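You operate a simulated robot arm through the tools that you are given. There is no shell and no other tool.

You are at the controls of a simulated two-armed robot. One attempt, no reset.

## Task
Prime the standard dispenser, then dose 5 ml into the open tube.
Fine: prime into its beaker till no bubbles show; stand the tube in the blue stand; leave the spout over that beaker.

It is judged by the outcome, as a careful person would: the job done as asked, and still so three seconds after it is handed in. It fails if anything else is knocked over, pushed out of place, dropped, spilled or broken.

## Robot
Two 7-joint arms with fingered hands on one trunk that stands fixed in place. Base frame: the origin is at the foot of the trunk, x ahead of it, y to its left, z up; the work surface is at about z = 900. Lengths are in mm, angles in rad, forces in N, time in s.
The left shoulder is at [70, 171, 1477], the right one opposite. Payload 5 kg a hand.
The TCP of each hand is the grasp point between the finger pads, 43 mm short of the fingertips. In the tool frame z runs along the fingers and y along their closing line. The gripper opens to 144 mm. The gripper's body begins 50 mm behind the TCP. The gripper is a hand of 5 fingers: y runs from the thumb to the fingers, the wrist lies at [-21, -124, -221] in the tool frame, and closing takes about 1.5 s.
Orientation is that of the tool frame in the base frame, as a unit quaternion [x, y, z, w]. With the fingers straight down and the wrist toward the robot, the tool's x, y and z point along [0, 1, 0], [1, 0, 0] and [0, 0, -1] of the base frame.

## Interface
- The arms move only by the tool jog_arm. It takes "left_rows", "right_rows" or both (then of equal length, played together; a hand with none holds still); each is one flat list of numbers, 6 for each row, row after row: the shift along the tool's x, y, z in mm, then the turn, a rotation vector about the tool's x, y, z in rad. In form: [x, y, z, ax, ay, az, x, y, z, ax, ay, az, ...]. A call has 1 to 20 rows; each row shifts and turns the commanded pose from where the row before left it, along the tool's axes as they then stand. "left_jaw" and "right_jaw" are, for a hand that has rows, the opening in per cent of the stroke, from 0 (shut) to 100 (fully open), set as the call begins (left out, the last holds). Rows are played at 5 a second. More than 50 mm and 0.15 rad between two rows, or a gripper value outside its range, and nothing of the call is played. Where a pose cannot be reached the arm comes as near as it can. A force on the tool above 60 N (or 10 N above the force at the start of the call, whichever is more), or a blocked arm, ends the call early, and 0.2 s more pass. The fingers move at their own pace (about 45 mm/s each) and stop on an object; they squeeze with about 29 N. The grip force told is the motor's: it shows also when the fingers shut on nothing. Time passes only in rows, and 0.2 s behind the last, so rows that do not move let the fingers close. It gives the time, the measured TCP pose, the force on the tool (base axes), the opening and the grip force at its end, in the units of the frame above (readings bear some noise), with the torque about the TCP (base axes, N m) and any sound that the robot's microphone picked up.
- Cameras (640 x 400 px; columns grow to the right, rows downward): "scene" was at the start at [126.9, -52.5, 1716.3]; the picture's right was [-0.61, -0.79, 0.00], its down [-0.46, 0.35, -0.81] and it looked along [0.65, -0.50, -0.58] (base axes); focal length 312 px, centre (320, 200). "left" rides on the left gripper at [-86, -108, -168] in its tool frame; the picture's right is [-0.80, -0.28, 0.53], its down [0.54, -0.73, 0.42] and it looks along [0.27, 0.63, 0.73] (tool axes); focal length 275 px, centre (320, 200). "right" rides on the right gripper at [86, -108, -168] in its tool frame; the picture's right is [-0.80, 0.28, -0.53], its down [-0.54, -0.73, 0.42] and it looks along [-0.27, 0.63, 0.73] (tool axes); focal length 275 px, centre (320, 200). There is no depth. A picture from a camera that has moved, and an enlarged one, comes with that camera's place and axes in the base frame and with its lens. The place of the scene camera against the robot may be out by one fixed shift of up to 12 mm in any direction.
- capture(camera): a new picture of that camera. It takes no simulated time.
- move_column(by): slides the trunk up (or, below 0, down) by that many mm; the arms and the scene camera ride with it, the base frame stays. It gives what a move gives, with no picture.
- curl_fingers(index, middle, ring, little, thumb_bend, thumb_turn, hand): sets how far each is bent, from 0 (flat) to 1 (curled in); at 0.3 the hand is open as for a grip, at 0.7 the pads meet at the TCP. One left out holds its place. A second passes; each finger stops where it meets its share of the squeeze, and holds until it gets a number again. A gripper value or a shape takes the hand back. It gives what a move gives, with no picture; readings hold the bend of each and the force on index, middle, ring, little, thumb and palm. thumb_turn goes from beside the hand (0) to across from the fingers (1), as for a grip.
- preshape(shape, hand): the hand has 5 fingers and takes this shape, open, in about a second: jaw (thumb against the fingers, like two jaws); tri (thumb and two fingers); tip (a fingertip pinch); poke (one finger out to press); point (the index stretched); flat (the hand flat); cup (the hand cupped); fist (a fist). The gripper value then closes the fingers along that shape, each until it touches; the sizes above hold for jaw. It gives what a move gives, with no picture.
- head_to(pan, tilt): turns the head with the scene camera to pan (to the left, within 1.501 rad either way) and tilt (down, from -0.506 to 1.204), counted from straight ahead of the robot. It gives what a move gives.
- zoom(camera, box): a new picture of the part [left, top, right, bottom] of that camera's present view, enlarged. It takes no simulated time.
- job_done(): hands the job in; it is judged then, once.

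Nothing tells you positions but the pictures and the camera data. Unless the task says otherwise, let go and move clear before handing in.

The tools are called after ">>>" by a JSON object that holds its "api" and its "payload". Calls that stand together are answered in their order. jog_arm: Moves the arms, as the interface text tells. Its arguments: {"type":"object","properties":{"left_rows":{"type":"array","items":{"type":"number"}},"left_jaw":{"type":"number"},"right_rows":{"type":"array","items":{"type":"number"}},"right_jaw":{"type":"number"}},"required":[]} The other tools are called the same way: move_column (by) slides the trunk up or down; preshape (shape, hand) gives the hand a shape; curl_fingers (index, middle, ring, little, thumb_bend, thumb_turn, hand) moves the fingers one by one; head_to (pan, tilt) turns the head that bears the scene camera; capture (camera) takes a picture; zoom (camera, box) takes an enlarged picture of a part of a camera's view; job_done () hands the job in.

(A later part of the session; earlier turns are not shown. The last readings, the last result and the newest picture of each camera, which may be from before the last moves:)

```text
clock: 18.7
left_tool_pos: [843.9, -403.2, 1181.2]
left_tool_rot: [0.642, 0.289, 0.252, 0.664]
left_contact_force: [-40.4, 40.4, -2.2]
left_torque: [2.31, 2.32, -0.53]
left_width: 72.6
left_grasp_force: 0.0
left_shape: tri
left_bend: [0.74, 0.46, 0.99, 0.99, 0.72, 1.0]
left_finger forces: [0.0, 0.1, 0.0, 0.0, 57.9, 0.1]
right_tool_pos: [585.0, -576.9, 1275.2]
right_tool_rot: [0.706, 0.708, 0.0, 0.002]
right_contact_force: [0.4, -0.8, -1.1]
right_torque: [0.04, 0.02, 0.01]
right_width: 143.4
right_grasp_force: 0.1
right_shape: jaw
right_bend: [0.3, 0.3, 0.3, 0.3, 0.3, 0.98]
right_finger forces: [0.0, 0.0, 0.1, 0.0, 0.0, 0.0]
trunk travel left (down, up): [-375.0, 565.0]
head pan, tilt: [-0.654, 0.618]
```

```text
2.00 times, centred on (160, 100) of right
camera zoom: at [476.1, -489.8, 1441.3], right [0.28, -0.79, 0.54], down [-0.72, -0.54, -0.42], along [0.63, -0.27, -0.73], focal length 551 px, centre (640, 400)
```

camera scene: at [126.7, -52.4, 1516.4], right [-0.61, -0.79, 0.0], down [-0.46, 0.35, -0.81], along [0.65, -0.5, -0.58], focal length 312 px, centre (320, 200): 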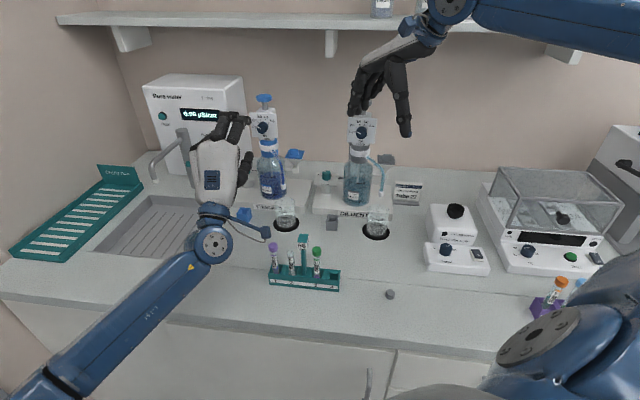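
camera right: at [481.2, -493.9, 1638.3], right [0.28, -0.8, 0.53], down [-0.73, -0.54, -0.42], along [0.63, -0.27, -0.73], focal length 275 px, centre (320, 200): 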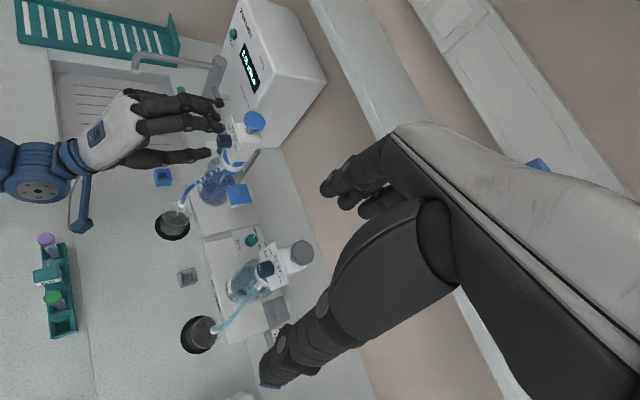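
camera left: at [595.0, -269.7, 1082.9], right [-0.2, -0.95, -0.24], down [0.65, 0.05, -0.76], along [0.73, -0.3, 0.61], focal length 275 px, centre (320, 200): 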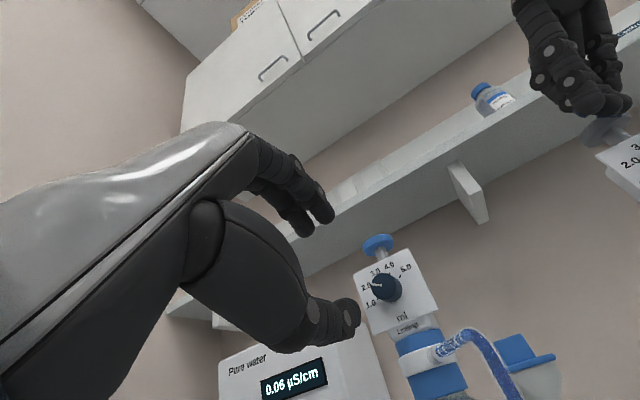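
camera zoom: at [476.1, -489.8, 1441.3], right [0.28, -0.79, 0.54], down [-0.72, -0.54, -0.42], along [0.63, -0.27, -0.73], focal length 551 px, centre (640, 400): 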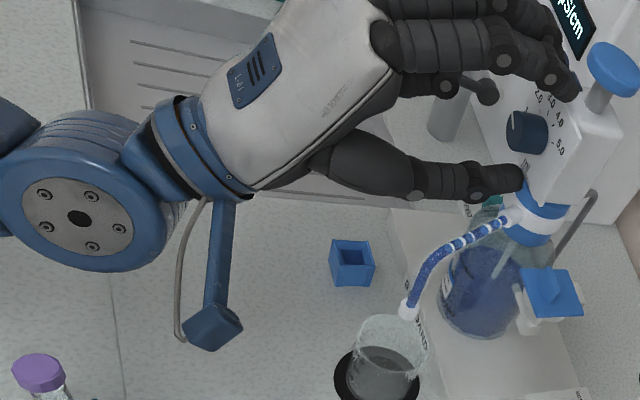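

The thumb tip touched the dispenser at 58 N. I'll back off now and check that nothing shifted.

>>> {"api": "jog_arm", "payload": {"left_rows": [0, 0, -8, 0, 0, 0, 0, 0, -8, 0, 0, 0]}}

>>> {"api": "zoom", "payload": {"camera": "scene", "box": [180, 80, 310, 240]}}

>>> {"api": "zoom", "payload": {"camera": "right", "box": [0, 0, 320, 200]}}

```text
clock: 19.3
left_tool_pos: [837.1, -394.2, 1176.8]
left_tool_rot: [0.644, 0.29, 0.252, 0.661]
left_contact_force: [-0.4, 0.3, 0.5]
left_torque: [0.03, 0.01, -0.01]
left_width: 69.4
left_grasp_force: 0.2
left_shape: tri
left_bend: [0.74, 0.46, 0.99, 0.99, 0.71, 1.0]
left_finger forces: [0.0, 0.0, 0.0, 0.0, 0.1, 0.0]
right_tool_pos: [589.9, -579.7, 1272.0]
right_tool_rot: [0.707, 0.707, 0.0, 0.0]
right_contact_force: [1.3, 0.0, 0.5]
right_torque: [-0.1, -0.05, -0.01]
right_width: 143.9
right_grasp_force: 0.1
right_shape: jaw
right_bend: [0.3, 0.3, 0.3, 0.3, 0.3, 0.98]
right_finger forces: [0.0, 0.0, 0.0, 0.0, 0.0, 0.1]
trunk travel left (down, up): [-375.0, 565.0]
head pan, tilt: [-0.654, 0.618]
```

```text
2.50 times, centred on (245, 160) of scene
camera zoom: at [126.9, -52.4, 1516.4], right [-0.61, -0.79, 0.0], down [-0.46, 0.35, -0.82], along [0.65, -0.5, -0.58], focal length 781 px, centre (508, 300)
```

zoom: 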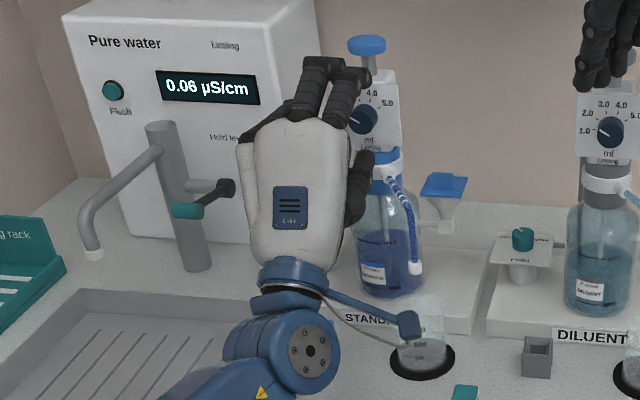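

```text
2.00 times, centred on (160, 100) of right
camera zoom: at [481.1, -494.4, 1438.3], right [0.29, -0.8, 0.53], down [-0.72, -0.54, -0.42], along [0.63, -0.27, -0.73], focal length 551 px, centre (640, 400)
```

zoom: 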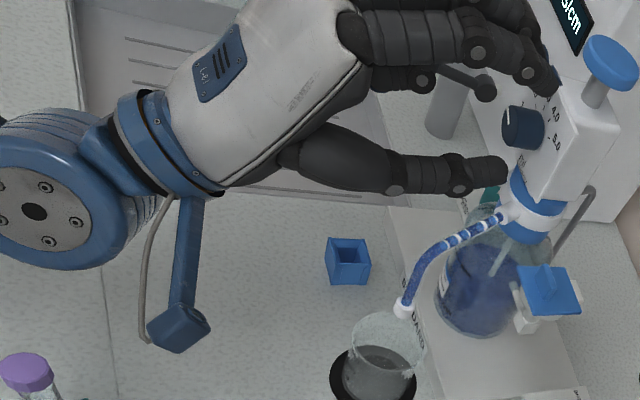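

The dispenser did not move. I'll narrow the fingers to shorten their reach past the TCP, then look again.

>>> {"api": "jog_arm", "payload": {"left_rows": [0, 2, 0, 0, 0, 0, 0, 0, 0, 0, 0, 0, 0, 0, 0, 0, 0, 0, 0, 0, 0, 0, 0, 0], "left_jaw": 33}}

>>> {"api": "zoom", "payload": {"camera": "left", "box": [240, 160, 430, 360]}}

>>> {"api": "zoom", "payload": {"camera": "right", "box": [160, 0, 320, 100]}}

```text
clock: 20.3
left_tool_pos: [837.9, -397.4, 1177.2]
left_tool_rot: [0.645, 0.289, 0.252, 0.661]
left_contact_force: [-0.3, 0.4, 0.2]
left_torque: [0.02, -0.01, 0.0]
left_width: 48.1
left_grasp_force: 0.0
left_shape: tri
left_bend: [0.74, 0.52, 0.99, 0.99, 0.73, 1.0]
left_finger forces: [0.0, 0.0, 0.1, 0.0, 0.0, 0.0]
right_tool_pos: [589.1, -582.0, 1269.8]
right_tool_rot: [0.707, 0.708, 0.001, 0.0]
right_contact_force: [0.6, -0.2, -0.3]
right_torque: [0.01, 0.01, 0.01]
right_width: 143.6
right_grasp_force: 0.1
right_shape: jaw
right_bend: [0.3, 0.3, 0.3, 0.3, 0.3, 0.98]
right_finger forces: [0.0, 0.0, 0.1, 0.1, 0.1, 0.1]
trunk travel left (down, up): [-375.0, 565.0]
head pan, tilt: [-0.654, 0.618]
```

```text
2.00 times, centred on (335, 260) of left
camera zoom: at [652.9, -344.0, 1075.7], right [-0.2, -0.95, -0.24], down [0.65, 0.05, -0.76], along [0.73, -0.3, 0.61], focal length 551 px, centre (290, 80)
```

zoom: 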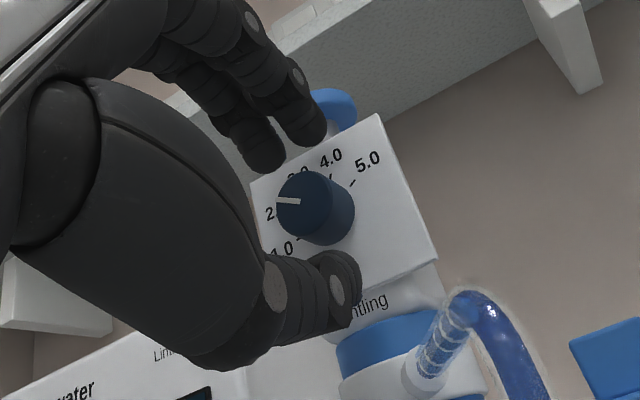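

```text
4.00 times, centred on (240, 50) of right
camera zoom: at [481.5, -496.2, 1437.3], right [0.28, -0.8, 0.53], down [-0.73, -0.54, -0.42], along [0.63, -0.27, -0.73], focal length 1101 px, centre (640, 800)
```

zoom: 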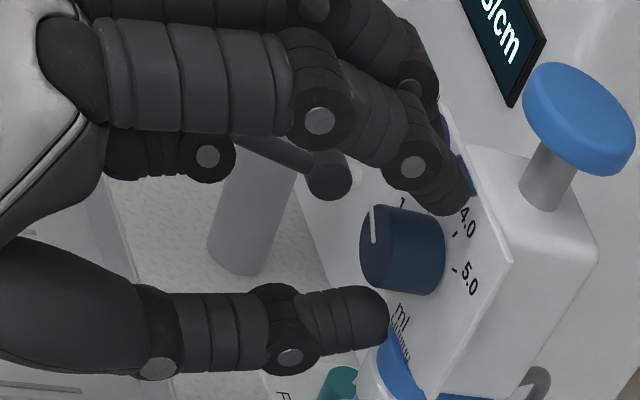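

Both tips already overlap the knob by about 12 mm and sit about 8 mm from the plate. I'll close the grip here.

>>> {"api": "jog_arm", "payload": {"left_rows": [0, 0, 3, 0, 0, 0, 0, 0, 0, 0, 0, 0, 0, 0, 0, 0, 0, 0, 0, 0, 0, 0, 0, 0, 0, 0, 0, 0, 0, 0], "left_jaw": 8}}

>>> {"api": "zoom", "payload": {"camera": "left", "box": [240, 160, 430, 360]}}

>>> {"api": "zoom", "payload": {"camera": "right", "box": [160, 0, 320, 100]}}

```text
clock: 21.5
left_tool_pos: [841.2, -398.6, 1179.2]
left_tool_rot: [0.645, 0.289, 0.251, 0.661]
left_contact_force: [-1.0, -0.3, -6.7]
left_torque: [0.13, 0.15, -0.02]
left_width: 14.9
left_grasp_force: 29.6
left_shape: tri
left_bend: [0.72, 0.67, 1.0, 1.0, 0.73, 1.0]
left_finger forces: [11.8, 10.8, 0.0, 0.1, 29.5, 0.1]
right_tool_pos: [590.9, -582.5, 1270.1]
right_tool_rot: [0.707, 0.707, 0.0, -0.001]
right_contact_force: [0.0, -0.3, 0.1]
right_torque: [0.0, 0.0, 0.01]
right_width: 143.7
right_grasp_force: 0.1
right_shape: jaw
right_bend: [0.3, 0.3, 0.3, 0.3, 0.3, 0.98]
right_finger forces: [0.0, 0.1, 0.0, 0.0, 0.1, 0.0]
trunk travel left (down, up): [-375.0, 565.0]
head pan, tilt: [-0.654, 0.618]
```

```text
2.00 times, centred on (335, 260) of left
camera zoom: at [655.8, -346.5, 1075.0], right [-0.2, -0.95, -0.24], down [0.65, 0.05, -0.76], along [0.73, -0.3, 0.61], focal length 551 px, centre (290, 80)
```

zoom: 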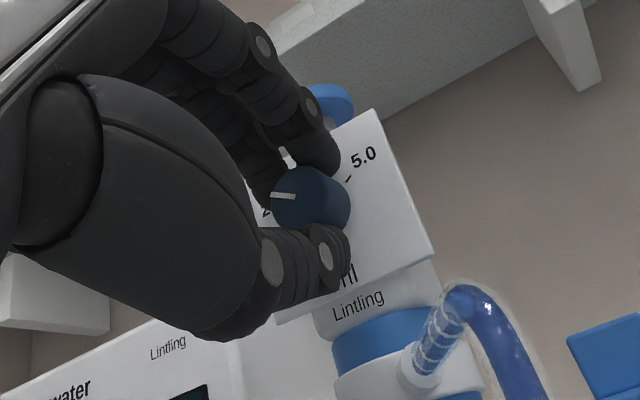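

```text
4.00 times, centred on (240, 50) of right
camera zoom: at [482.0, -496.3, 1437.1], right [0.29, -0.8, 0.53], down [-0.73, -0.54, -0.42], along [0.63, -0.27, -0.73], focal length 1101 px, centre (640, 800)
```

zoom: 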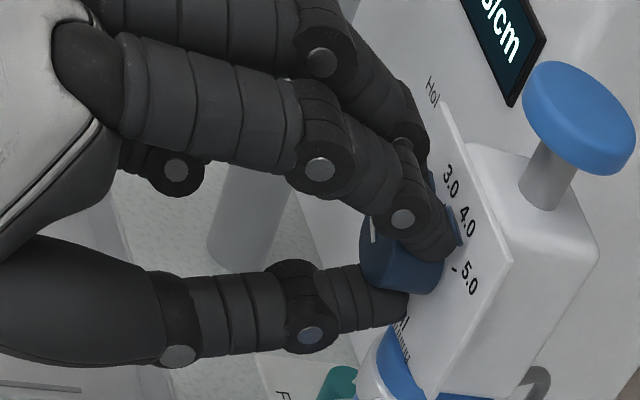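

The grip on the knob is solid, with thumb and two fingers. I'll turn it clockwise in a first small stage and check the pointer.

>>> {"api": "jog_arm", "payload": {"left_rows": [0, 0, 0, 0, 0, 0.1, 0, 0, 0, 0, 0, 0.1, 0, 0, 0, 0, 0, 0.1, 0, 0, 0, 0, 0, 0.1, 0, 0, 0, 0, 0, 0.1, 0, 0, 0, 0, 0, 0.1]}}

>>> {"api": "zoom", "payload": {"camera": "left", "box": [240, 160, 430, 360]}}

>>> {"api": "zoom", "payload": {"camera": "scene", "box": [180, 80, 310, 240]}}

```text
clock: 22.9
left_tool_pos: [840.0, -400.7, 1179.0]
left_tool_rot: [0.702, 0.085, 0.436, 0.557]
left_contact_force: [-4.3, -0.5, -7.6]
left_torque: [0.18, 0.21, -0.16]
left_width: 15.0
left_grasp_force: 28.8
left_shape: tri
left_bend: [0.72, 0.67, 1.0, 1.0, 0.73, 1.0]
left_finger forces: [14.9, 9.9, 0.0, 0.0, 29.5, 0.1]
right_tool_pos: [588.8, -582.7, 1269.6]
right_tool_rot: [0.707, 0.707, 0.0, -0.001]
right_contact_force: [0.8, -0.7, 0.3]
right_torque: [-0.02, 0.03, -0.01]
right_width: 144.1
right_grasp_force: 0.0
right_shape: jaw
right_bend: [0.3, 0.3, 0.3, 0.3, 0.3, 0.98]
right_finger forces: [0.1, 0.1, 0.1, 0.0, 0.0, 0.0]
trunk travel left (down, up): [-375.0, 565.0]
head pan, tilt: [-0.654, 0.618]
```

```text
2.00 times, centred on (335, 260) of left
camera zoom: at [708.2, -294.2, 1041.7], right [0.0, -0.76, -0.65], down [0.89, 0.29, -0.34], along [0.45, -0.58, 0.68], focal length 551 px, centre (290, 80)
```

zoom: 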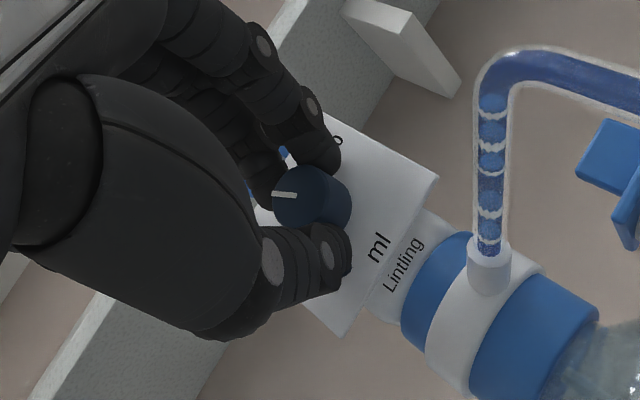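

```text
2.50 times, centred on (245, 160) of scene
camera zoom: at [127.1, -52.9, 1516.2], right [-0.61, -0.79, 0.0], down [-0.46, 0.35, -0.81], along [0.65, -0.5, -0.58], focal length 781 px, centre (508, 300)
```

zoom: 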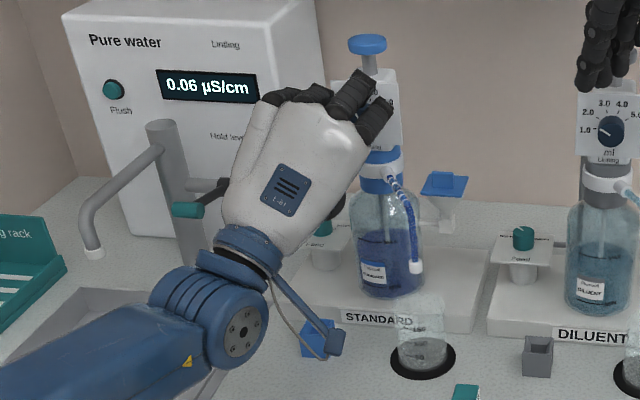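

The knob turns with the hand. I'll continue clockwise.

>>> {"api": "jog_arm", "payload": {"left_rows": [0, 0, 0, 0, 0, 0.1, 0, 0, 0, 0, 0, 0.1, 0, 0, 0, 0, 0, 0.1, 0, 0, 0, 0, 0, 0.1, 0, 0, 0, 0, 0, 0.1, 0, 0, 0, 0, 0, 0.1]}}

>>> {"api": "zoom", "payload": {"camera": "left", "box": [240, 160, 430, 360]}}

>>> {"api": "zoom", "payload": {"camera": "scene", "box": [180, 80, 310, 240]}}

```text
clock: 24.3
left_tool_pos: [839.0, -400.2, 1179.1]
left_tool_rot: [0.695, -0.125, 0.582, 0.404]
left_contact_force: [-5.0, -3.1, -5.2]
left_torque: [0.09, 0.14, -0.26]
left_width: 15.2
left_grasp_force: 29.2
left_shape: tri
left_bend: [0.72, 0.67, 1.0, 1.0, 0.73, 1.0]
left_finger forces: [18.8, 12.5, 0.0, 0.1, 26.9, 0.0]
right_tool_pos: [588.9, -581.9, 1269.2]
right_tool_rot: [0.707, 0.707, 0.001, 0.0]
right_contact_force: [-0.1, 0.5, -0.1]
right_torque: [-0.02, -0.02, 0.03]
right_width: 143.8
right_grasp_force: 0.1
right_shape: jaw
right_bend: [0.3, 0.3, 0.3, 0.3, 0.3, 0.98]
right_finger forces: [0.0, 0.1, 0.1, 0.0, 0.1, 0.1]
trunk travel left (down, up): [-375.0, 565.0]
head pan, tilt: [-0.654, 0.618]
```

```text
2.00 times, centred on (335, 260) of left
camera zoom: at [765.4, -237.0, 1055.9], right [0.33, -0.43, -0.84], down [0.92, 0.33, 0.19], along [0.19, -0.84, 0.5], focal length 551 px, centre (290, 80)
```

zoom: 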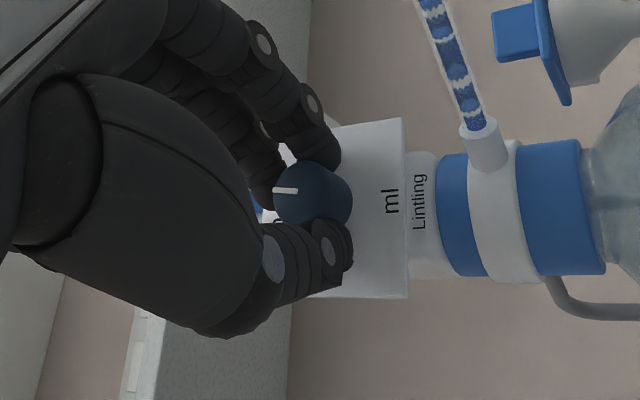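

```text
2.50 times, centred on (245, 160) of scene
camera zoom: at [126.7, -53.7, 1516.2], right [-0.61, -0.79, 0.0], down [-0.46, 0.35, -0.81], along [0.65, -0.5, -0.58], focal length 781 px, centre (508, 300)
```

zoom: 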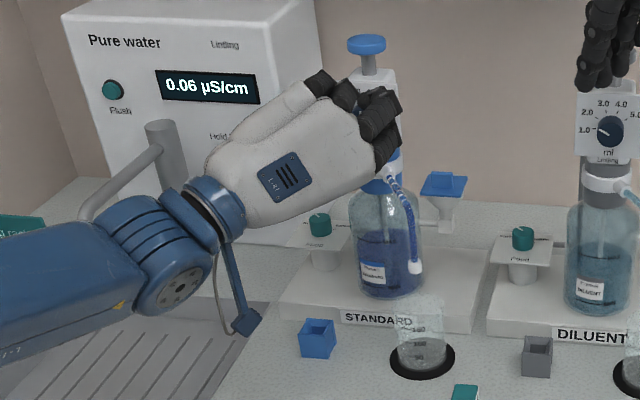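

I've turned it 1.2 rad and the arm still has range. I'll keep turning in moderate steps.

>>> {"api": "jog_arm", "payload": {"left_rows": [0, 0, 0, 0, 0, 0.1, 0, 0, 0, 0, 0, 0.1, 0, 0, 0, 0, 0, 0.1, 0, 0, 0, 0, 0, 0.1, 0, 0, 0, 0, 0, 0.1]}}

>>> {"api": "zoom", "payload": {"camera": "left", "box": [240, 160, 430, 360]}}

>>> {"api": "zoom", "payload": {"camera": "scene", "box": [180, 80, 310, 240]}}

```text
clock: 25.5
left_tool_pos: [838.4, -402.1, 1179.0]
left_tool_rot: [0.643, -0.294, 0.663, 0.246]
left_contact_force: [-2.6, -2.9, -2.8]
left_torque: [0.05, 0.1, -0.27]
left_width: 14.9
left_grasp_force: 29.3
left_shape: tri
left_bend: [0.72, 0.66, 1.0, 1.0, 0.73, 1.0]
left_finger forces: [18.5, 15.5, 0.1, 0.0, 25.9, 0.0]
right_tool_pos: [588.9, -583.5, 1269.5]
right_tool_rot: [0.707, 0.707, 0.001, -0.001]
right_contact_force: [-0.6, 1.0, 0.0]
right_torque: [0.01, -0.02, 0.01]
right_width: 143.9
right_grasp_force: 0.0
right_shape: jaw
right_bend: [0.3, 0.3, 0.3, 0.3, 0.3, 0.98]
right_finger forces: [0.1, 0.0, 0.0, 0.1, 0.0, 0.0]
trunk travel left (down, up): [-375.0, 565.0]
head pan, tilt: [-0.654, 0.618]
```

```text
2.00 times, centred on (335, 260) of left
camera zoom: at [800.9, -201.2, 1101.3], right [0.62, -0.14, -0.77], down [0.78, 0.19, 0.59], along [0.06, -0.97, 0.22], focal length 551 px, centre (290, 80)
```

zoom: 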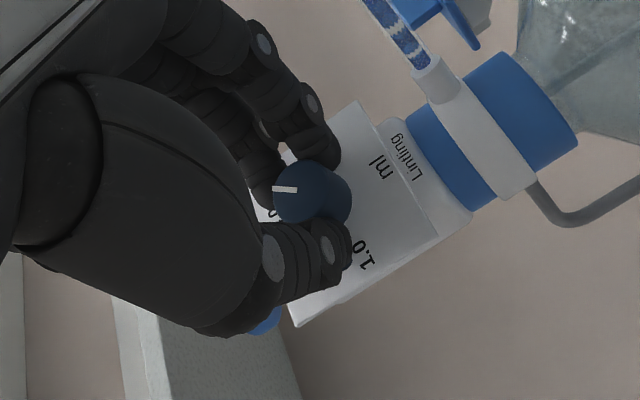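

```text
2.50 times, centred on (245, 160) of scene
camera zoom: at [126.6, -53.6, 1516.3], right [-0.61, -0.79, 0.0], down [-0.46, 0.35, -0.81], along [0.65, -0.5, -0.58], focal length 781 px, centre (508, 300)
```

zoom: 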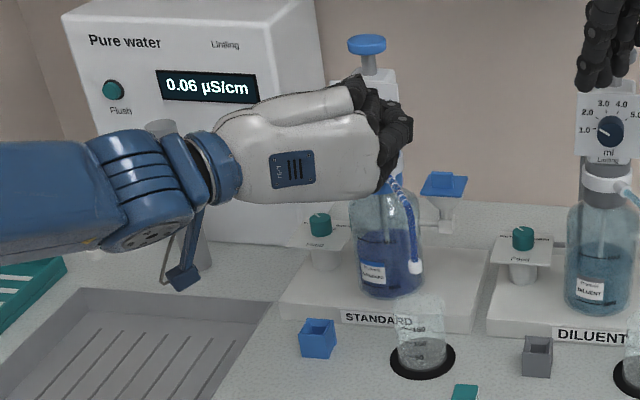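

Turned 97° so far, so the pointer should be just past 4.0. I'll turn another 0.4 rad, then release and read it.

>>> {"api": "jog_arm", "payload": {"left_rows": [0, 0, 0, 0, 0, 0.1, 0, 0, 0, 0, 0, 0.1, 0, 0, 0, 0, 0, 0.1, 0, 0, 0, 0, 0, 0.1]}}

>>> {"api": "zoom", "payload": {"camera": "left", "box": [240, 160, 430, 360]}}

>>> {"api": "zoom", "payload": {"camera": "right", "box": [160, 0, 320, 100]}}

```text
clock: 26.5
left_tool_pos: [838.8, -401.0, 1179.6]
left_tool_rot: [0.571, -0.416, 0.699, 0.111]
left_contact_force: [-4.7, -5.9, -2.8]
left_torque: [-0.01, 0.2, -0.44]
left_width: 14.8
left_grasp_force: 29.3
left_shape: tri
left_bend: [0.72, 0.66, 1.0, 1.0, 0.73, 1.0]
left_finger forces: [19.6, 17.4, 0.0, 0.0, 24.4, 0.1]
right_tool_pos: [590.5, -583.4, 1270.2]
right_tool_rot: [0.707, 0.707, 0.0, 0.0]
right_contact_force: [0.6, -0.4, 0.3]
right_torque: [0.0, -0.01, 0.0]
right_width: 143.7
right_grasp_force: 0.1
right_shape: jaw
right_bend: [0.3, 0.3, 0.3, 0.3, 0.3, 0.98]
right_finger forces: [0.1, 0.1, 0.1, 0.1, 0.1, 0.0]
trunk travel left (down, up): [-375.0, 565.0]
head pan, tilt: [-0.654, 0.618]
```

```text
2.00 times, centred on (335, 260) of left
camera zoom: at [815.9, -186.2, 1152.4], right [0.81, 0.06, -0.58], down [0.58, -0.02, 0.81], along [0.04, -1.0, -0.05], focal length 551 px, centre (290, 80)
```

zoom: 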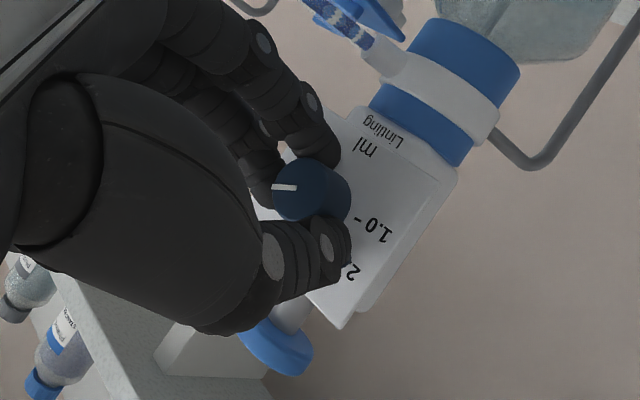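

```text
4.00 times, centred on (240, 50) of right
camera zoom: at [480.5, -497.4, 1437.2], right [0.28, -0.8, 0.53], down [-0.73, -0.54, -0.42], along [0.63, -0.27, -0.73], focal length 1101 px, centre (640, 800)
```

zoom: 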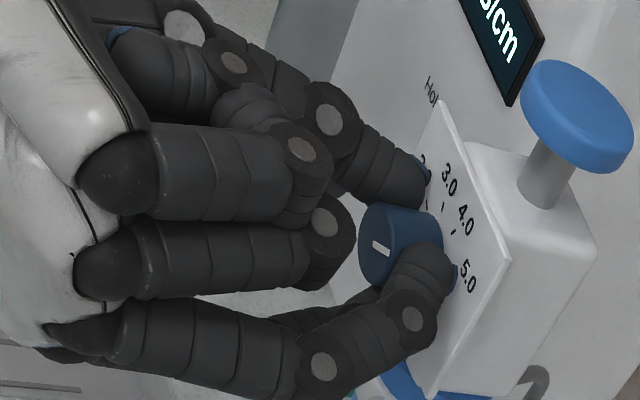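

Turned about 120° in total. I'll open the fingers and back off straight to read the dial.

>>> {"api": "jog_arm", "payload": {"left_rows": [0, 0, 0, 0, 0, 0, 0, 0, 0, 0, 0, 0, 0, 0, 0, 0, 0, 0, 0, 0, 0, 0, 0, 0, 0, 0, -10, 0, 0, 0, 0, 0, -15, 0, 0, 0, 0, 0, -20, 0, 0, 0], "left_jaw": 35}}

>>> {"api": "zoom", "payload": {"camera": "left", "box": [270, 180, 430, 340]}}

>>> {"api": "zoom", "payload": {"camera": "right", "box": [160, 0, 320, 100]}}

>>> {"api": "zoom", "payload": {"camera": "scene", "box": [220, 80, 310, 170]}}

```text
clock: 28.1
left_tool_pos: [808.2, -366.1, 1178.5]
left_tool_rot: [0.572, -0.414, 0.699, 0.112]
left_contact_force: [-0.4, 0.3, 0.1]
left_torque: [-0.02, 0.06, 0.0]
left_width: 49.8
left_grasp_force: 0.1
left_shape: tri
left_bend: [0.74, 0.51, 0.99, 0.99, 0.73, 1.0]
left_finger forces: [0.1, 0.1, 0.0, 0.0, 0.1, 0.0]
right_tool_pos: [589.5, -580.4, 1270.8]
right_tool_rot: [0.707, 0.707, 0.0, 0.0]
right_contact_force: [0.2, -0.5, -0.8]
right_torque: [-0.03, -0.03, 0.0]
right_width: 143.7
right_grasp_force: 0.0
right_shape: jaw
right_bend: [0.3, 0.3, 0.3, 0.3, 0.3, 0.98]
right_finger forces: [0.0, 0.0, 0.0, 0.0, 0.1, 0.0]
trunk travel left (down, up): [-375.0, 565.0]
head pan, tilt: [-0.654, 0.618]
```

```text
2.50 times, centred on (350, 260) of left
camera zoom: at [785.2, -152.3, 1152.3], right [0.81, 0.06, -0.58], down [0.58, -0.01, 0.81], along [0.04, -1.0, -0.04], focal length 688 px, centre (245, 50)
```

zoom: 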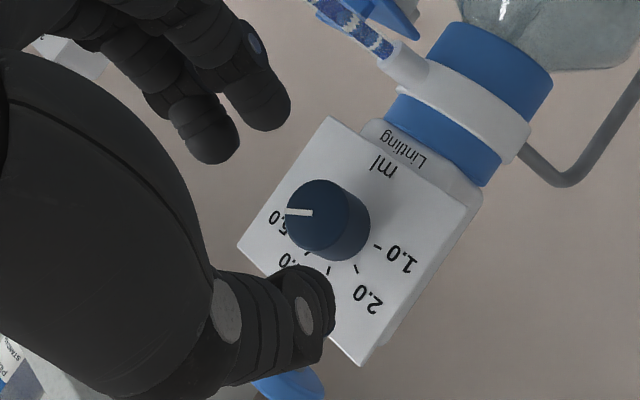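

```text
4.00 times, centred on (240, 50) of right
camera zoom: at [481.0, -494.8, 1438.1], right [0.28, -0.8, 0.53], down [-0.73, -0.54, -0.42], along [0.63, -0.27, -0.73], focal length 1101 px, centre (640, 800)
```

zoom: 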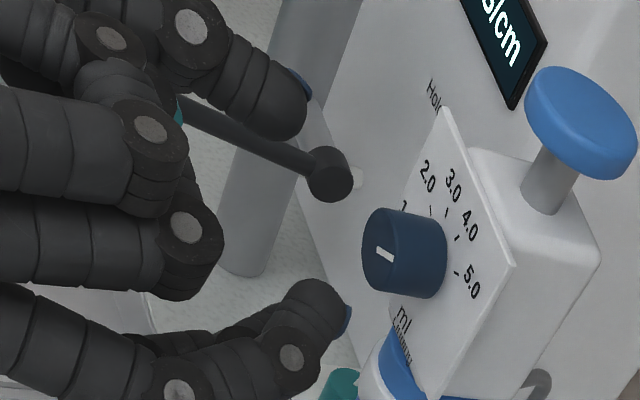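

```text
4.44 times, centred on (265, 125) of scene
camera zoom: at [126.6, -51.3, 1516.4], right [-0.61, -0.79, 0.0], down [-0.46, 0.35, -0.82], along [0.65, -0.5, -0.58], focal length 1389 px, centre (564, 533)
```

zoom: 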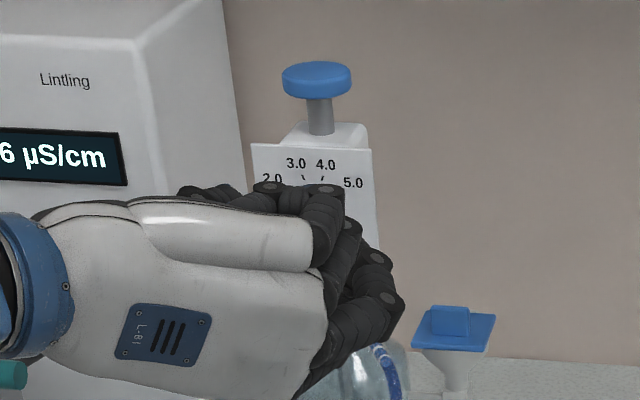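

The pointer looks very near 5.0. I'll move the left hand aside to read it head-on from the scene camera.

>>> {"api": "jog_arm", "payload": {"left_rows": [-6, -12, -34, 0, 0, 0, -12.7, -25.3, -28.3, 0, 0, 0, -12.7, -25.3, -28.3, 0, 0, 0, -12.7, -25.3, -28.3, 0, 0, 0, -12.7, -25.3, -28.3, 0, 0, 0]}}

>>> {"api": "zoom", "payload": {"camera": "scene", "box": [240, 100, 290, 150]}}

>>> {"api": "capture", "payload": {"camera": "scene"}}

>>> {"api": "capture", "payload": {"camera": "left"}}

```text
clock: 29.3
left_tool_pos: [792.5, -173.3, 1180.0]
left_tool_rot: [0.572, -0.415, 0.699, 0.111]
left_contact_force: [-1.4, 0.3, -0.6]
left_torque: [-0.01, -0.01, -0.01]
left_width: 50.2
left_grasp_force: 0.1
left_shape: tri
left_bend: [0.74, 0.51, 0.99, 0.99, 0.73, 1.0]
left_finger forces: [0.1, 0.0, 0.0, 0.1, 0.0, 0.0]
right_tool_pos: [590.2, -579.8, 1271.2]
right_tool_rot: [0.707, 0.707, 0.0, 0.0]
right_contact_force: [-0.1, 0.8, 0.4]
right_torque: [-0.04, 0.0, -0.01]
right_width: 143.6
right_grasp_force: 0.0
right_shape: jaw
right_bend: [0.3, 0.3, 0.3, 0.3, 0.3, 0.98]
right_finger forces: [0.0, 0.0, 0.1, 0.0, 0.0, 0.0]
trunk travel left (down, up): [-375.0, 565.0]
head pan, tilt: [-0.654, 0.618]
```

```text
8.00 times, centred on (265, 125) of scene
camera zoom: at [126.6, -50.1, 1516.5], right [-0.61, -0.79, 0.0], down [-0.46, 0.35, -0.82], along [0.65, -0.5, -0.58], focal length 2500 px, centre (760, 800)
```

zoom: 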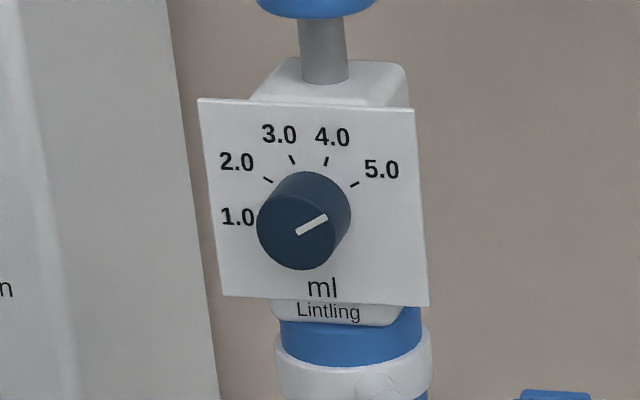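

```text
taken
camera scene: at [126.6, -50.1, 1516.5], right [-0.61, -0.79, 0.0], down [-0.46, 0.35, -0.82], along [0.65, -0.5, -0.58], focal length 312 px, centre (320, 200)
```

scene: 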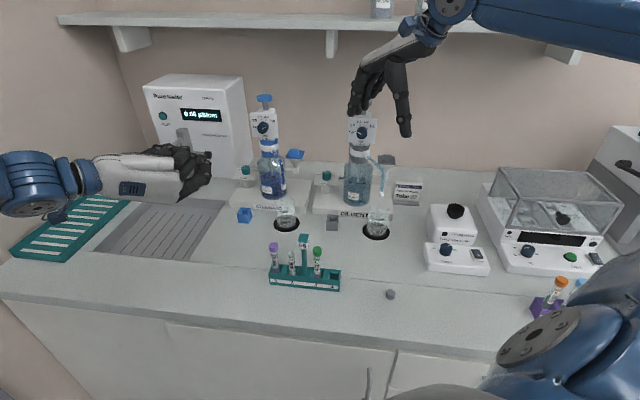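

```text
taken
camera left: at [769.5, 41.8, 1152.2], right [0.81, 0.05, -0.58], down [0.58, -0.01, 0.81], along [0.04, -1.0, -0.04], focal length 275 px, centre (320, 200)
```

left: 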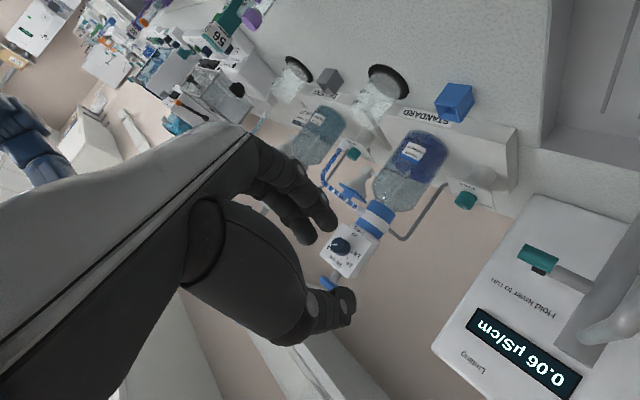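

The pointer appears to be at or very near 5.0. I'll zoom tighter to measure it.

>>> {"api": "zoom", "payload": {"camera": "scene", "box": [255, 117, 281, 135]}}

>>> {"api": "zoom", "payload": {"camera": "left", "box": [315, 200, 395, 280]}}

>>> {"api": "zoom", "payload": {"camera": "right", "box": [225, 25, 295, 75]}}

```text
16.00 times, centred on (268, 126) of scene
camera zoom: at [126.6, -50.1, 1516.5], right [-0.61, -0.79, 0.0], down [-0.46, 0.35, -0.82], along [0.65, -0.5, -0.58], focal length 5000 px, centre (1152, 1384)
```

zoom: 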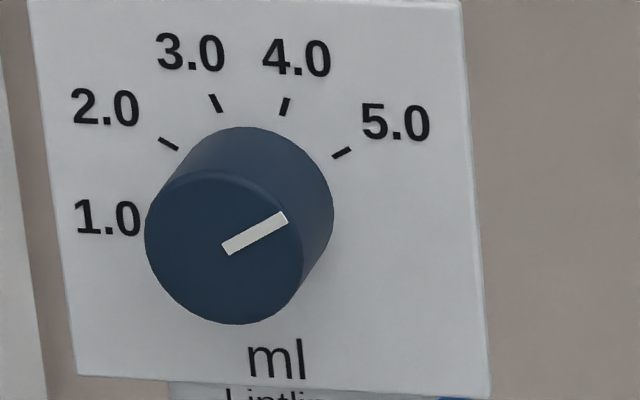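

```text
5.00 times, centred on (355, 240) of left
camera zoom: at [769.5, 41.8, 1152.2], right [0.81, 0.05, -0.58], down [0.58, -0.01, 0.81], along [0.04, -1.0, -0.04], focal length 1376 px, centre (145, 0)
```

zoom: 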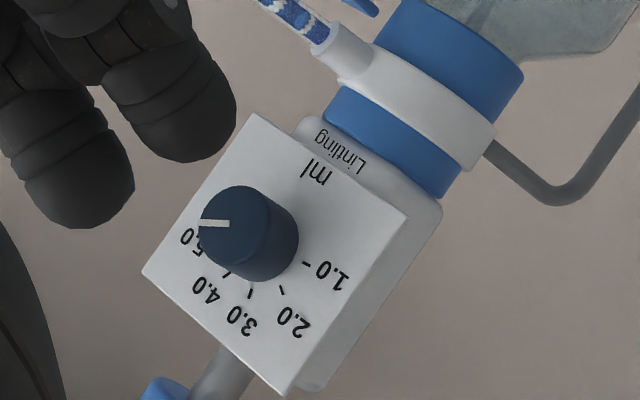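

```text
8.00 times, centred on (260, 50) of right
camera zoom: at [480.9, -493.7, 1438.5], right [0.28, -0.8, 0.53], down [-0.73, -0.54, -0.42], along [0.63, -0.27, -0.73], focal length 2202 px, centre (800, 1400)
```

zoom: 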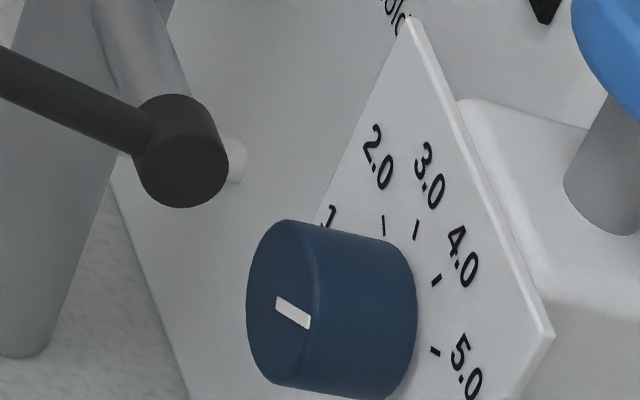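

The pointer is on 5.0 to within about a degree. Next I'll shape the right hand to poke for pressing the plunger and see where its fingertip lies.

>>> {"api": "preshape", "payload": {"hand": "right", "shape": "poke"}}

>>> {"api": "capture", "payload": {"camera": "right"}}

>>> {"api": "zoom", "payload": {"camera": "scene", "box": [330, 0, 480, 150]}}

>>> {"api": "capture", "payload": {"camera": "left"}}

```text
clock: 30.2
left_tool_pos: [792.8, -173.3, 1178.9]
left_tool_rot: [0.572, -0.414, 0.7, 0.111]
left_contact_force: [-0.5, 0.0, -1.1]
left_torque: [-0.01, -0.01, -0.02]
left_width: 50.1
left_grasp_force: 0.0
left_shape: tri
left_bend: [0.74, 0.51, 0.99, 0.99, 0.73, 1.0]
left_finger forces: [0.1, 0.0, 0.0, 0.0, 0.1, 0.1]
right_tool_pos: [589.7, -581.3, 1269.9]
right_tool_rot: [0.707, 0.707, -0.001, -0.002]
right_contact_force: [0.3, -0.3, -0.2]
right_torque: [0.04, 0.02, 0.01]
right_width: 0.0
right_grasp_force: 0.1
right_shape: poke
right_bend: [0.7, 0.7, 0.99, 0.99, 1.0, 1.0]
right_finger forces: [0.0, 0.1, 0.0, 0.1, 0.0, 0.0]
trunk travel left (down, up): [-375.0, 565.0]
head pan, tilt: [-0.654, 0.618]
```

```text
taken
camera right: at [481.6, -496.1, 1437.3], right [0.28, -0.8, 0.53], down [-0.73, -0.54, -0.42], along [0.63, -0.27, -0.73], focal length 275 px, centre (320, 200)
```

right: 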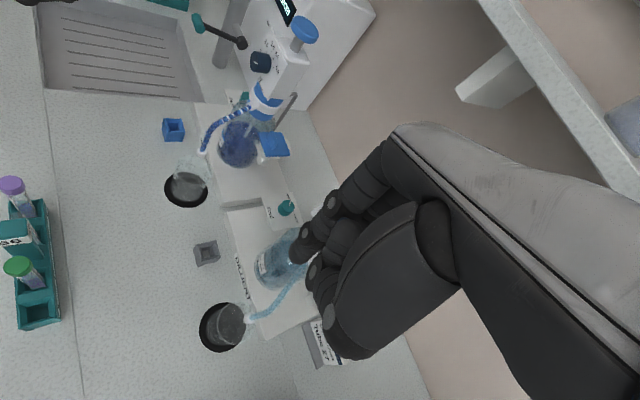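

```text
2.67 times, centred on (405, 75) of scene
camera zoom: at [127.0, -52.8, 1516.3], right [-0.61, -0.79, 0.0], down [-0.46, 0.35, -0.81], along [0.65, -0.5, -0.58], focal length 833 px, centre (93, 533)
```

zoom: 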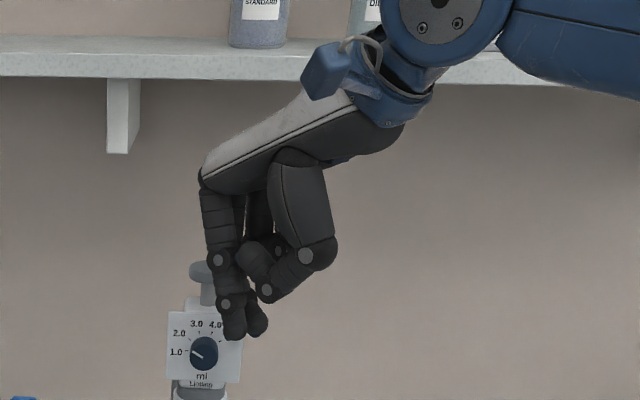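

```text
taken
camera left: at [770.0, 39.6, 1151.8], right [0.81, 0.06, -0.58], down [0.58, -0.01, 0.81], along [0.04, -1.0, -0.04], focal length 275 px, centre (320, 200)
```

left: 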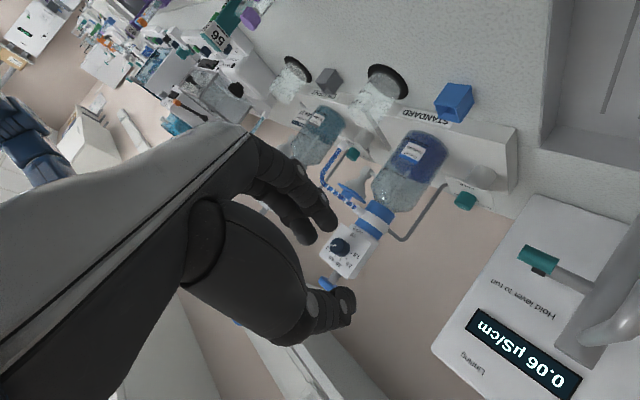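

In poke shape two fingertips point down, close to the tool axis. I'll raise the right hand, bring it over the plunger at (894,-454) and stop above it.

>>> {"api": "jog_arm", "payload": {"right_rows": [0, 0, -47, 0, 0, 0, 0, 0, -47, 0, 0, 0, 0, 0, -46, 0, 0, 0, 18.2, 43.5, 0, 0, 0, 0, 18.2, 43.5, 0, 0, 0, 0, 18.2, 43.5, 0, 0, 0, 0, 18.2, 43.5, 0, 0, 0, 0, 18.2, 43.5, 0, 0, 0, 0, 18.2, 43.5, 0, 0, 0, 0, 18.2, 43.5, 0, 0, 0, 0, 0, 0, 40, 0, 0, 0]}}

>>> {"api": "capture", "payload": {"camera": "right"}}

>>> {"api": "capture", "payload": {"camera": "scene"}}

>>> {"api": "capture", "payload": {"camera": "left"}}

```text
clock: 32.6
left_tool_pos: [792.1, -176.7, 1179.1]
left_tool_rot: [0.572, -0.415, 0.699, 0.11]
left_contact_force: [-0.1, -1.7, 0.7]
left_torque: [0.0, 0.02, 0.04]
left_width: 50.5
left_grasp_force: 0.0
left_shape: tri
left_bend: [0.74, 0.51, 0.99, 0.99, 0.73, 1.0]
left_finger forces: [0.1, 0.0, 0.0, 0.0, 0.0, 0.0]
right_tool_pos: [895.4, -456.8, 1368.7]
right_tool_rot: [0.707, 0.707, 0.001, -0.001]
right_contact_force: [0.1, 0.4, -0.1]
right_torque: [0.07, -0.04, 0.03]
right_width: 0.0
right_grasp_force: 0.0
right_shape: poke
right_bend: [0.7, 0.7, 0.99, 0.99, 1.0, 1.0]
right_finger forces: [0.0, 0.0, 0.1, 0.0, 0.0, 0.0]
trunk travel left (down, up): [-375.0, 565.0]
head pan, tilt: [-0.654, 0.618]
```

```text
taken
camera right: at [786.6, -371.6, 1536.1], right [0.28, -0.8, 0.53], down [-0.73, -0.54, -0.43], along [0.63, -0.26, -0.73], focal length 275 px, centre (320, 200)
```

right: 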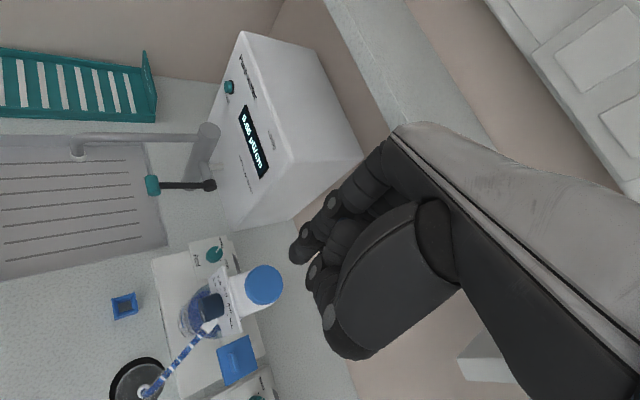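

```text
taken
camera scene: at [126.8, -55.1, 1516.3], right [-0.61, -0.79, 0.0], down [-0.46, 0.35, -0.81], along [0.65, -0.49, -0.58], focal length 312 px, centre (320, 200)
```

scene: 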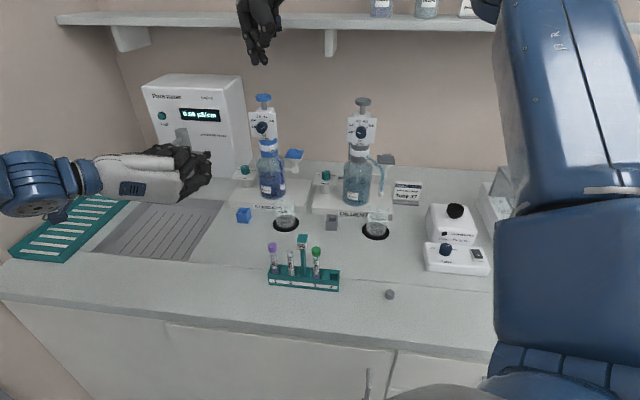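

```text
taken
camera left: at [769.7, 37.9, 1152.1], right [0.81, 0.06, -0.58], down [0.58, -0.02, 0.81], along [0.04, -1.0, -0.05], focal length 275 px, centre (320, 200)
```

left: 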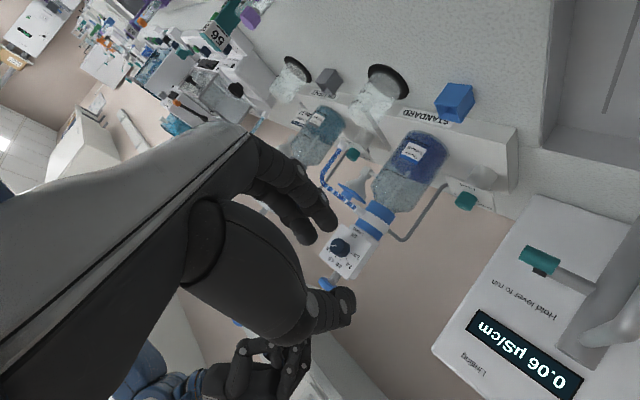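

The right fingertips are over the plunger, within about 5 mm. I'll descend to just above it with a small correction.

>>> {"api": "jog_arm", "payload": {"right_rows": [4, -3, 20, 0, 0, 0, 0, 0, 20, 0, 0, 0, 0, 0, 15, 0, 0, 0, 0, 0, 10, 0, 0, 0]}}

>>> {"api": "zoom", "payload": {"camera": "right", "box": [180, 180, 380, 380]}}

>>> {"api": "zoom", "payload": {"camera": "scene", "box": [220, 50, 320, 150]}}

>>> {"api": "zoom", "payload": {"camera": "left", "box": [180, 180, 400, 400]}}

```text
clock: 33.6
left_tool_pos: [793.3, -175.3, 1179.8]
left_tool_rot: [0.572, -0.415, 0.699, 0.111]
left_contact_force: [0.3, -0.3, -0.3]
left_torque: [0.02, -0.03, 0.02]
left_width: 49.8
left_grasp_force: 0.1
left_shape: tri
left_bend: [0.74, 0.51, 0.99, 0.99, 0.73, 1.0]
left_finger forces: [0.1, 0.0, 0.0, 0.1, 0.1, 0.1]
right_tool_pos: [891.1, -450.5, 1302.7]
right_tool_rot: [0.707, 0.708, 0.0, -0.001]
right_contact_force: [0.1, 1.1, -0.3]
right_torque: [-0.05, 0.0, -0.01]
right_width: 0.1
right_grasp_force: 0.0
right_shape: poke
right_bend: [0.7, 0.7, 0.99, 0.99, 1.0, 1.0]
right_finger forces: [0.0, 0.1, 0.0, 0.0, 0.1, 0.1]
trunk travel left (down, up): [-375.0, 565.0]
head pan, tilt: [-0.654, 0.618]
```

```text
2.00 times, centred on (280, 280) of right
camera zoom: at [782.5, -364.0, 1471.6], right [0.29, -0.8, 0.53], down [-0.73, -0.54, -0.42], along [0.63, -0.27, -0.73], focal length 551 px, centre (400, 40)
```

zoom: 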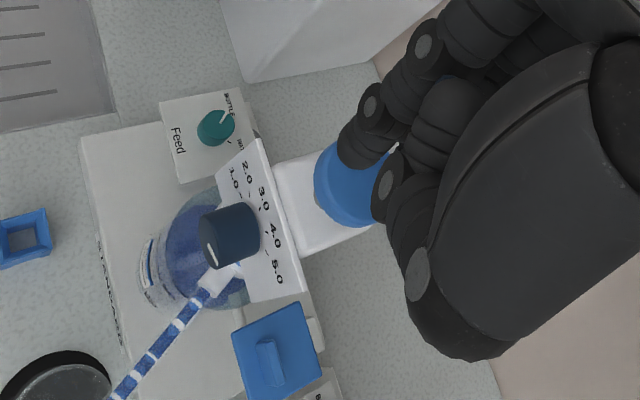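

```text
4.00 times, centred on (270, 100) of scene
camera zoom: at [127.5, -52.0, 1516.3], right [-0.61, -0.79, 0.0], down [-0.46, 0.35, -0.81], along [0.65, -0.5, -0.58], focal length 1250 px, centre (520, 600)
```

zoom: 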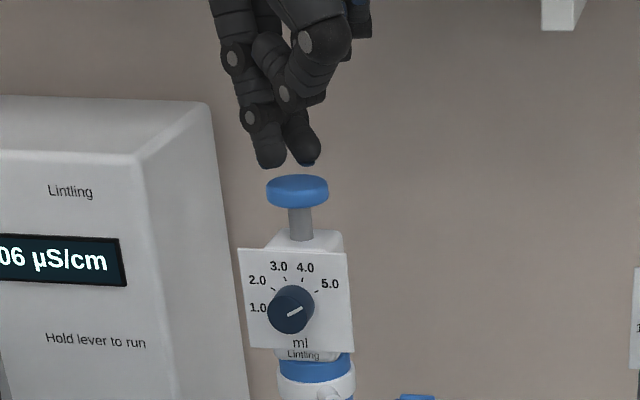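

```text
1.82 times, centred on (290, 290) of left
camera zoom: at [770.3, 40.6, 1151.5], right [0.81, 0.06, -0.58], down [0.58, -0.01, 0.81], along [0.04, -1.0, -0.04], focal length 500 px, centre (374, 36)
```

zoom: 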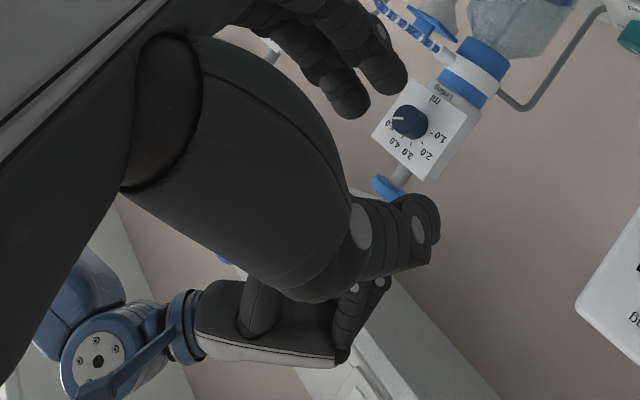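

The fingertips are centred over the disc and about 12 mm above it. I'll press down slowly.

>>> {"api": "jog_arm", "payload": {"right_rows": [-2, -1, 5, 0, 0, 0, 0, 0, 5, 0, 0, 0, 0, 0, 4, 0, 0, 0, 0, 0, 4, 0, 0, 0, 0, 0, 4, 0, 0, 0, 0, 0, 4, 0, 0, 0]}}

>>> {"api": "zoom", "payload": {"camera": "scene", "box": [220, 50, 320, 150]}}

>>> {"api": "zoom", "payload": {"camera": "scene", "box": [240, 130, 320, 240]}}

```text
clock: 35.0
left_tool_pos: [792.3, -174.9, 1178.1]
left_tool_rot: [0.572, -0.415, 0.699, 0.11]
left_contact_force: [0.6, -1.0, -0.2]
left_torque: [0.02, -0.04, -0.03]
left_width: 50.0
left_grasp_force: 0.1
left_shape: tri
left_bend: [0.74, 0.51, 0.99, 0.99, 0.73, 1.0]
left_finger forces: [0.1, 0.0, 0.0, 0.0, 0.0, 0.1]
right_tool_pos: [889.8, -452.6, 1278.3]
right_tool_rot: [0.707, 0.707, 0.001, -0.001]
right_contact_force: [-0.4, 0.2, 3.7]
right_torque: [-0.05, 0.02, -0.05]
right_width: 0.0
right_grasp_force: 0.1
right_shape: poke
right_bend: [0.7, 0.7, 0.99, 0.99, 1.0, 1.0]
right_finger forces: [0.0, 3.6, 0.1, 0.1, 0.0, 0.0]
trunk travel left (down, up): [-375.0, 565.0]
head pan, tilt: [-0.654, 0.618]
```

```text
4.00 times, centred on (270, 100) of scene
camera zoom: at [126.5, -51.9, 1516.4], right [-0.61, -0.79, 0.0], down [-0.46, 0.35, -0.82], along [0.65, -0.5, -0.58], focal length 1250 px, centre (520, 600)
```

zoom: 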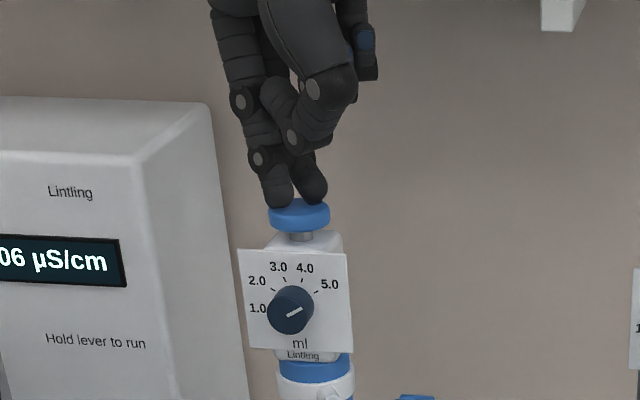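

```text
3.64 times, centred on (280, 185) of scene
camera zoom: at [126.5, -51.9, 1516.4], right [-0.61, -0.79, 0.0], down [-0.46, 0.35, -0.82], along [0.65, -0.5, -0.58], focal length 1136 px, centre (466, 254)
```

zoom: 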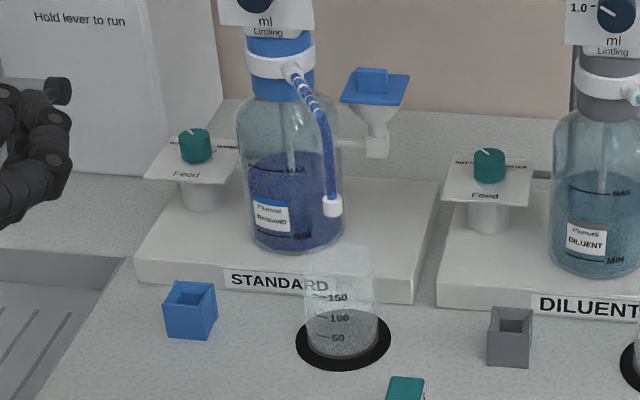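

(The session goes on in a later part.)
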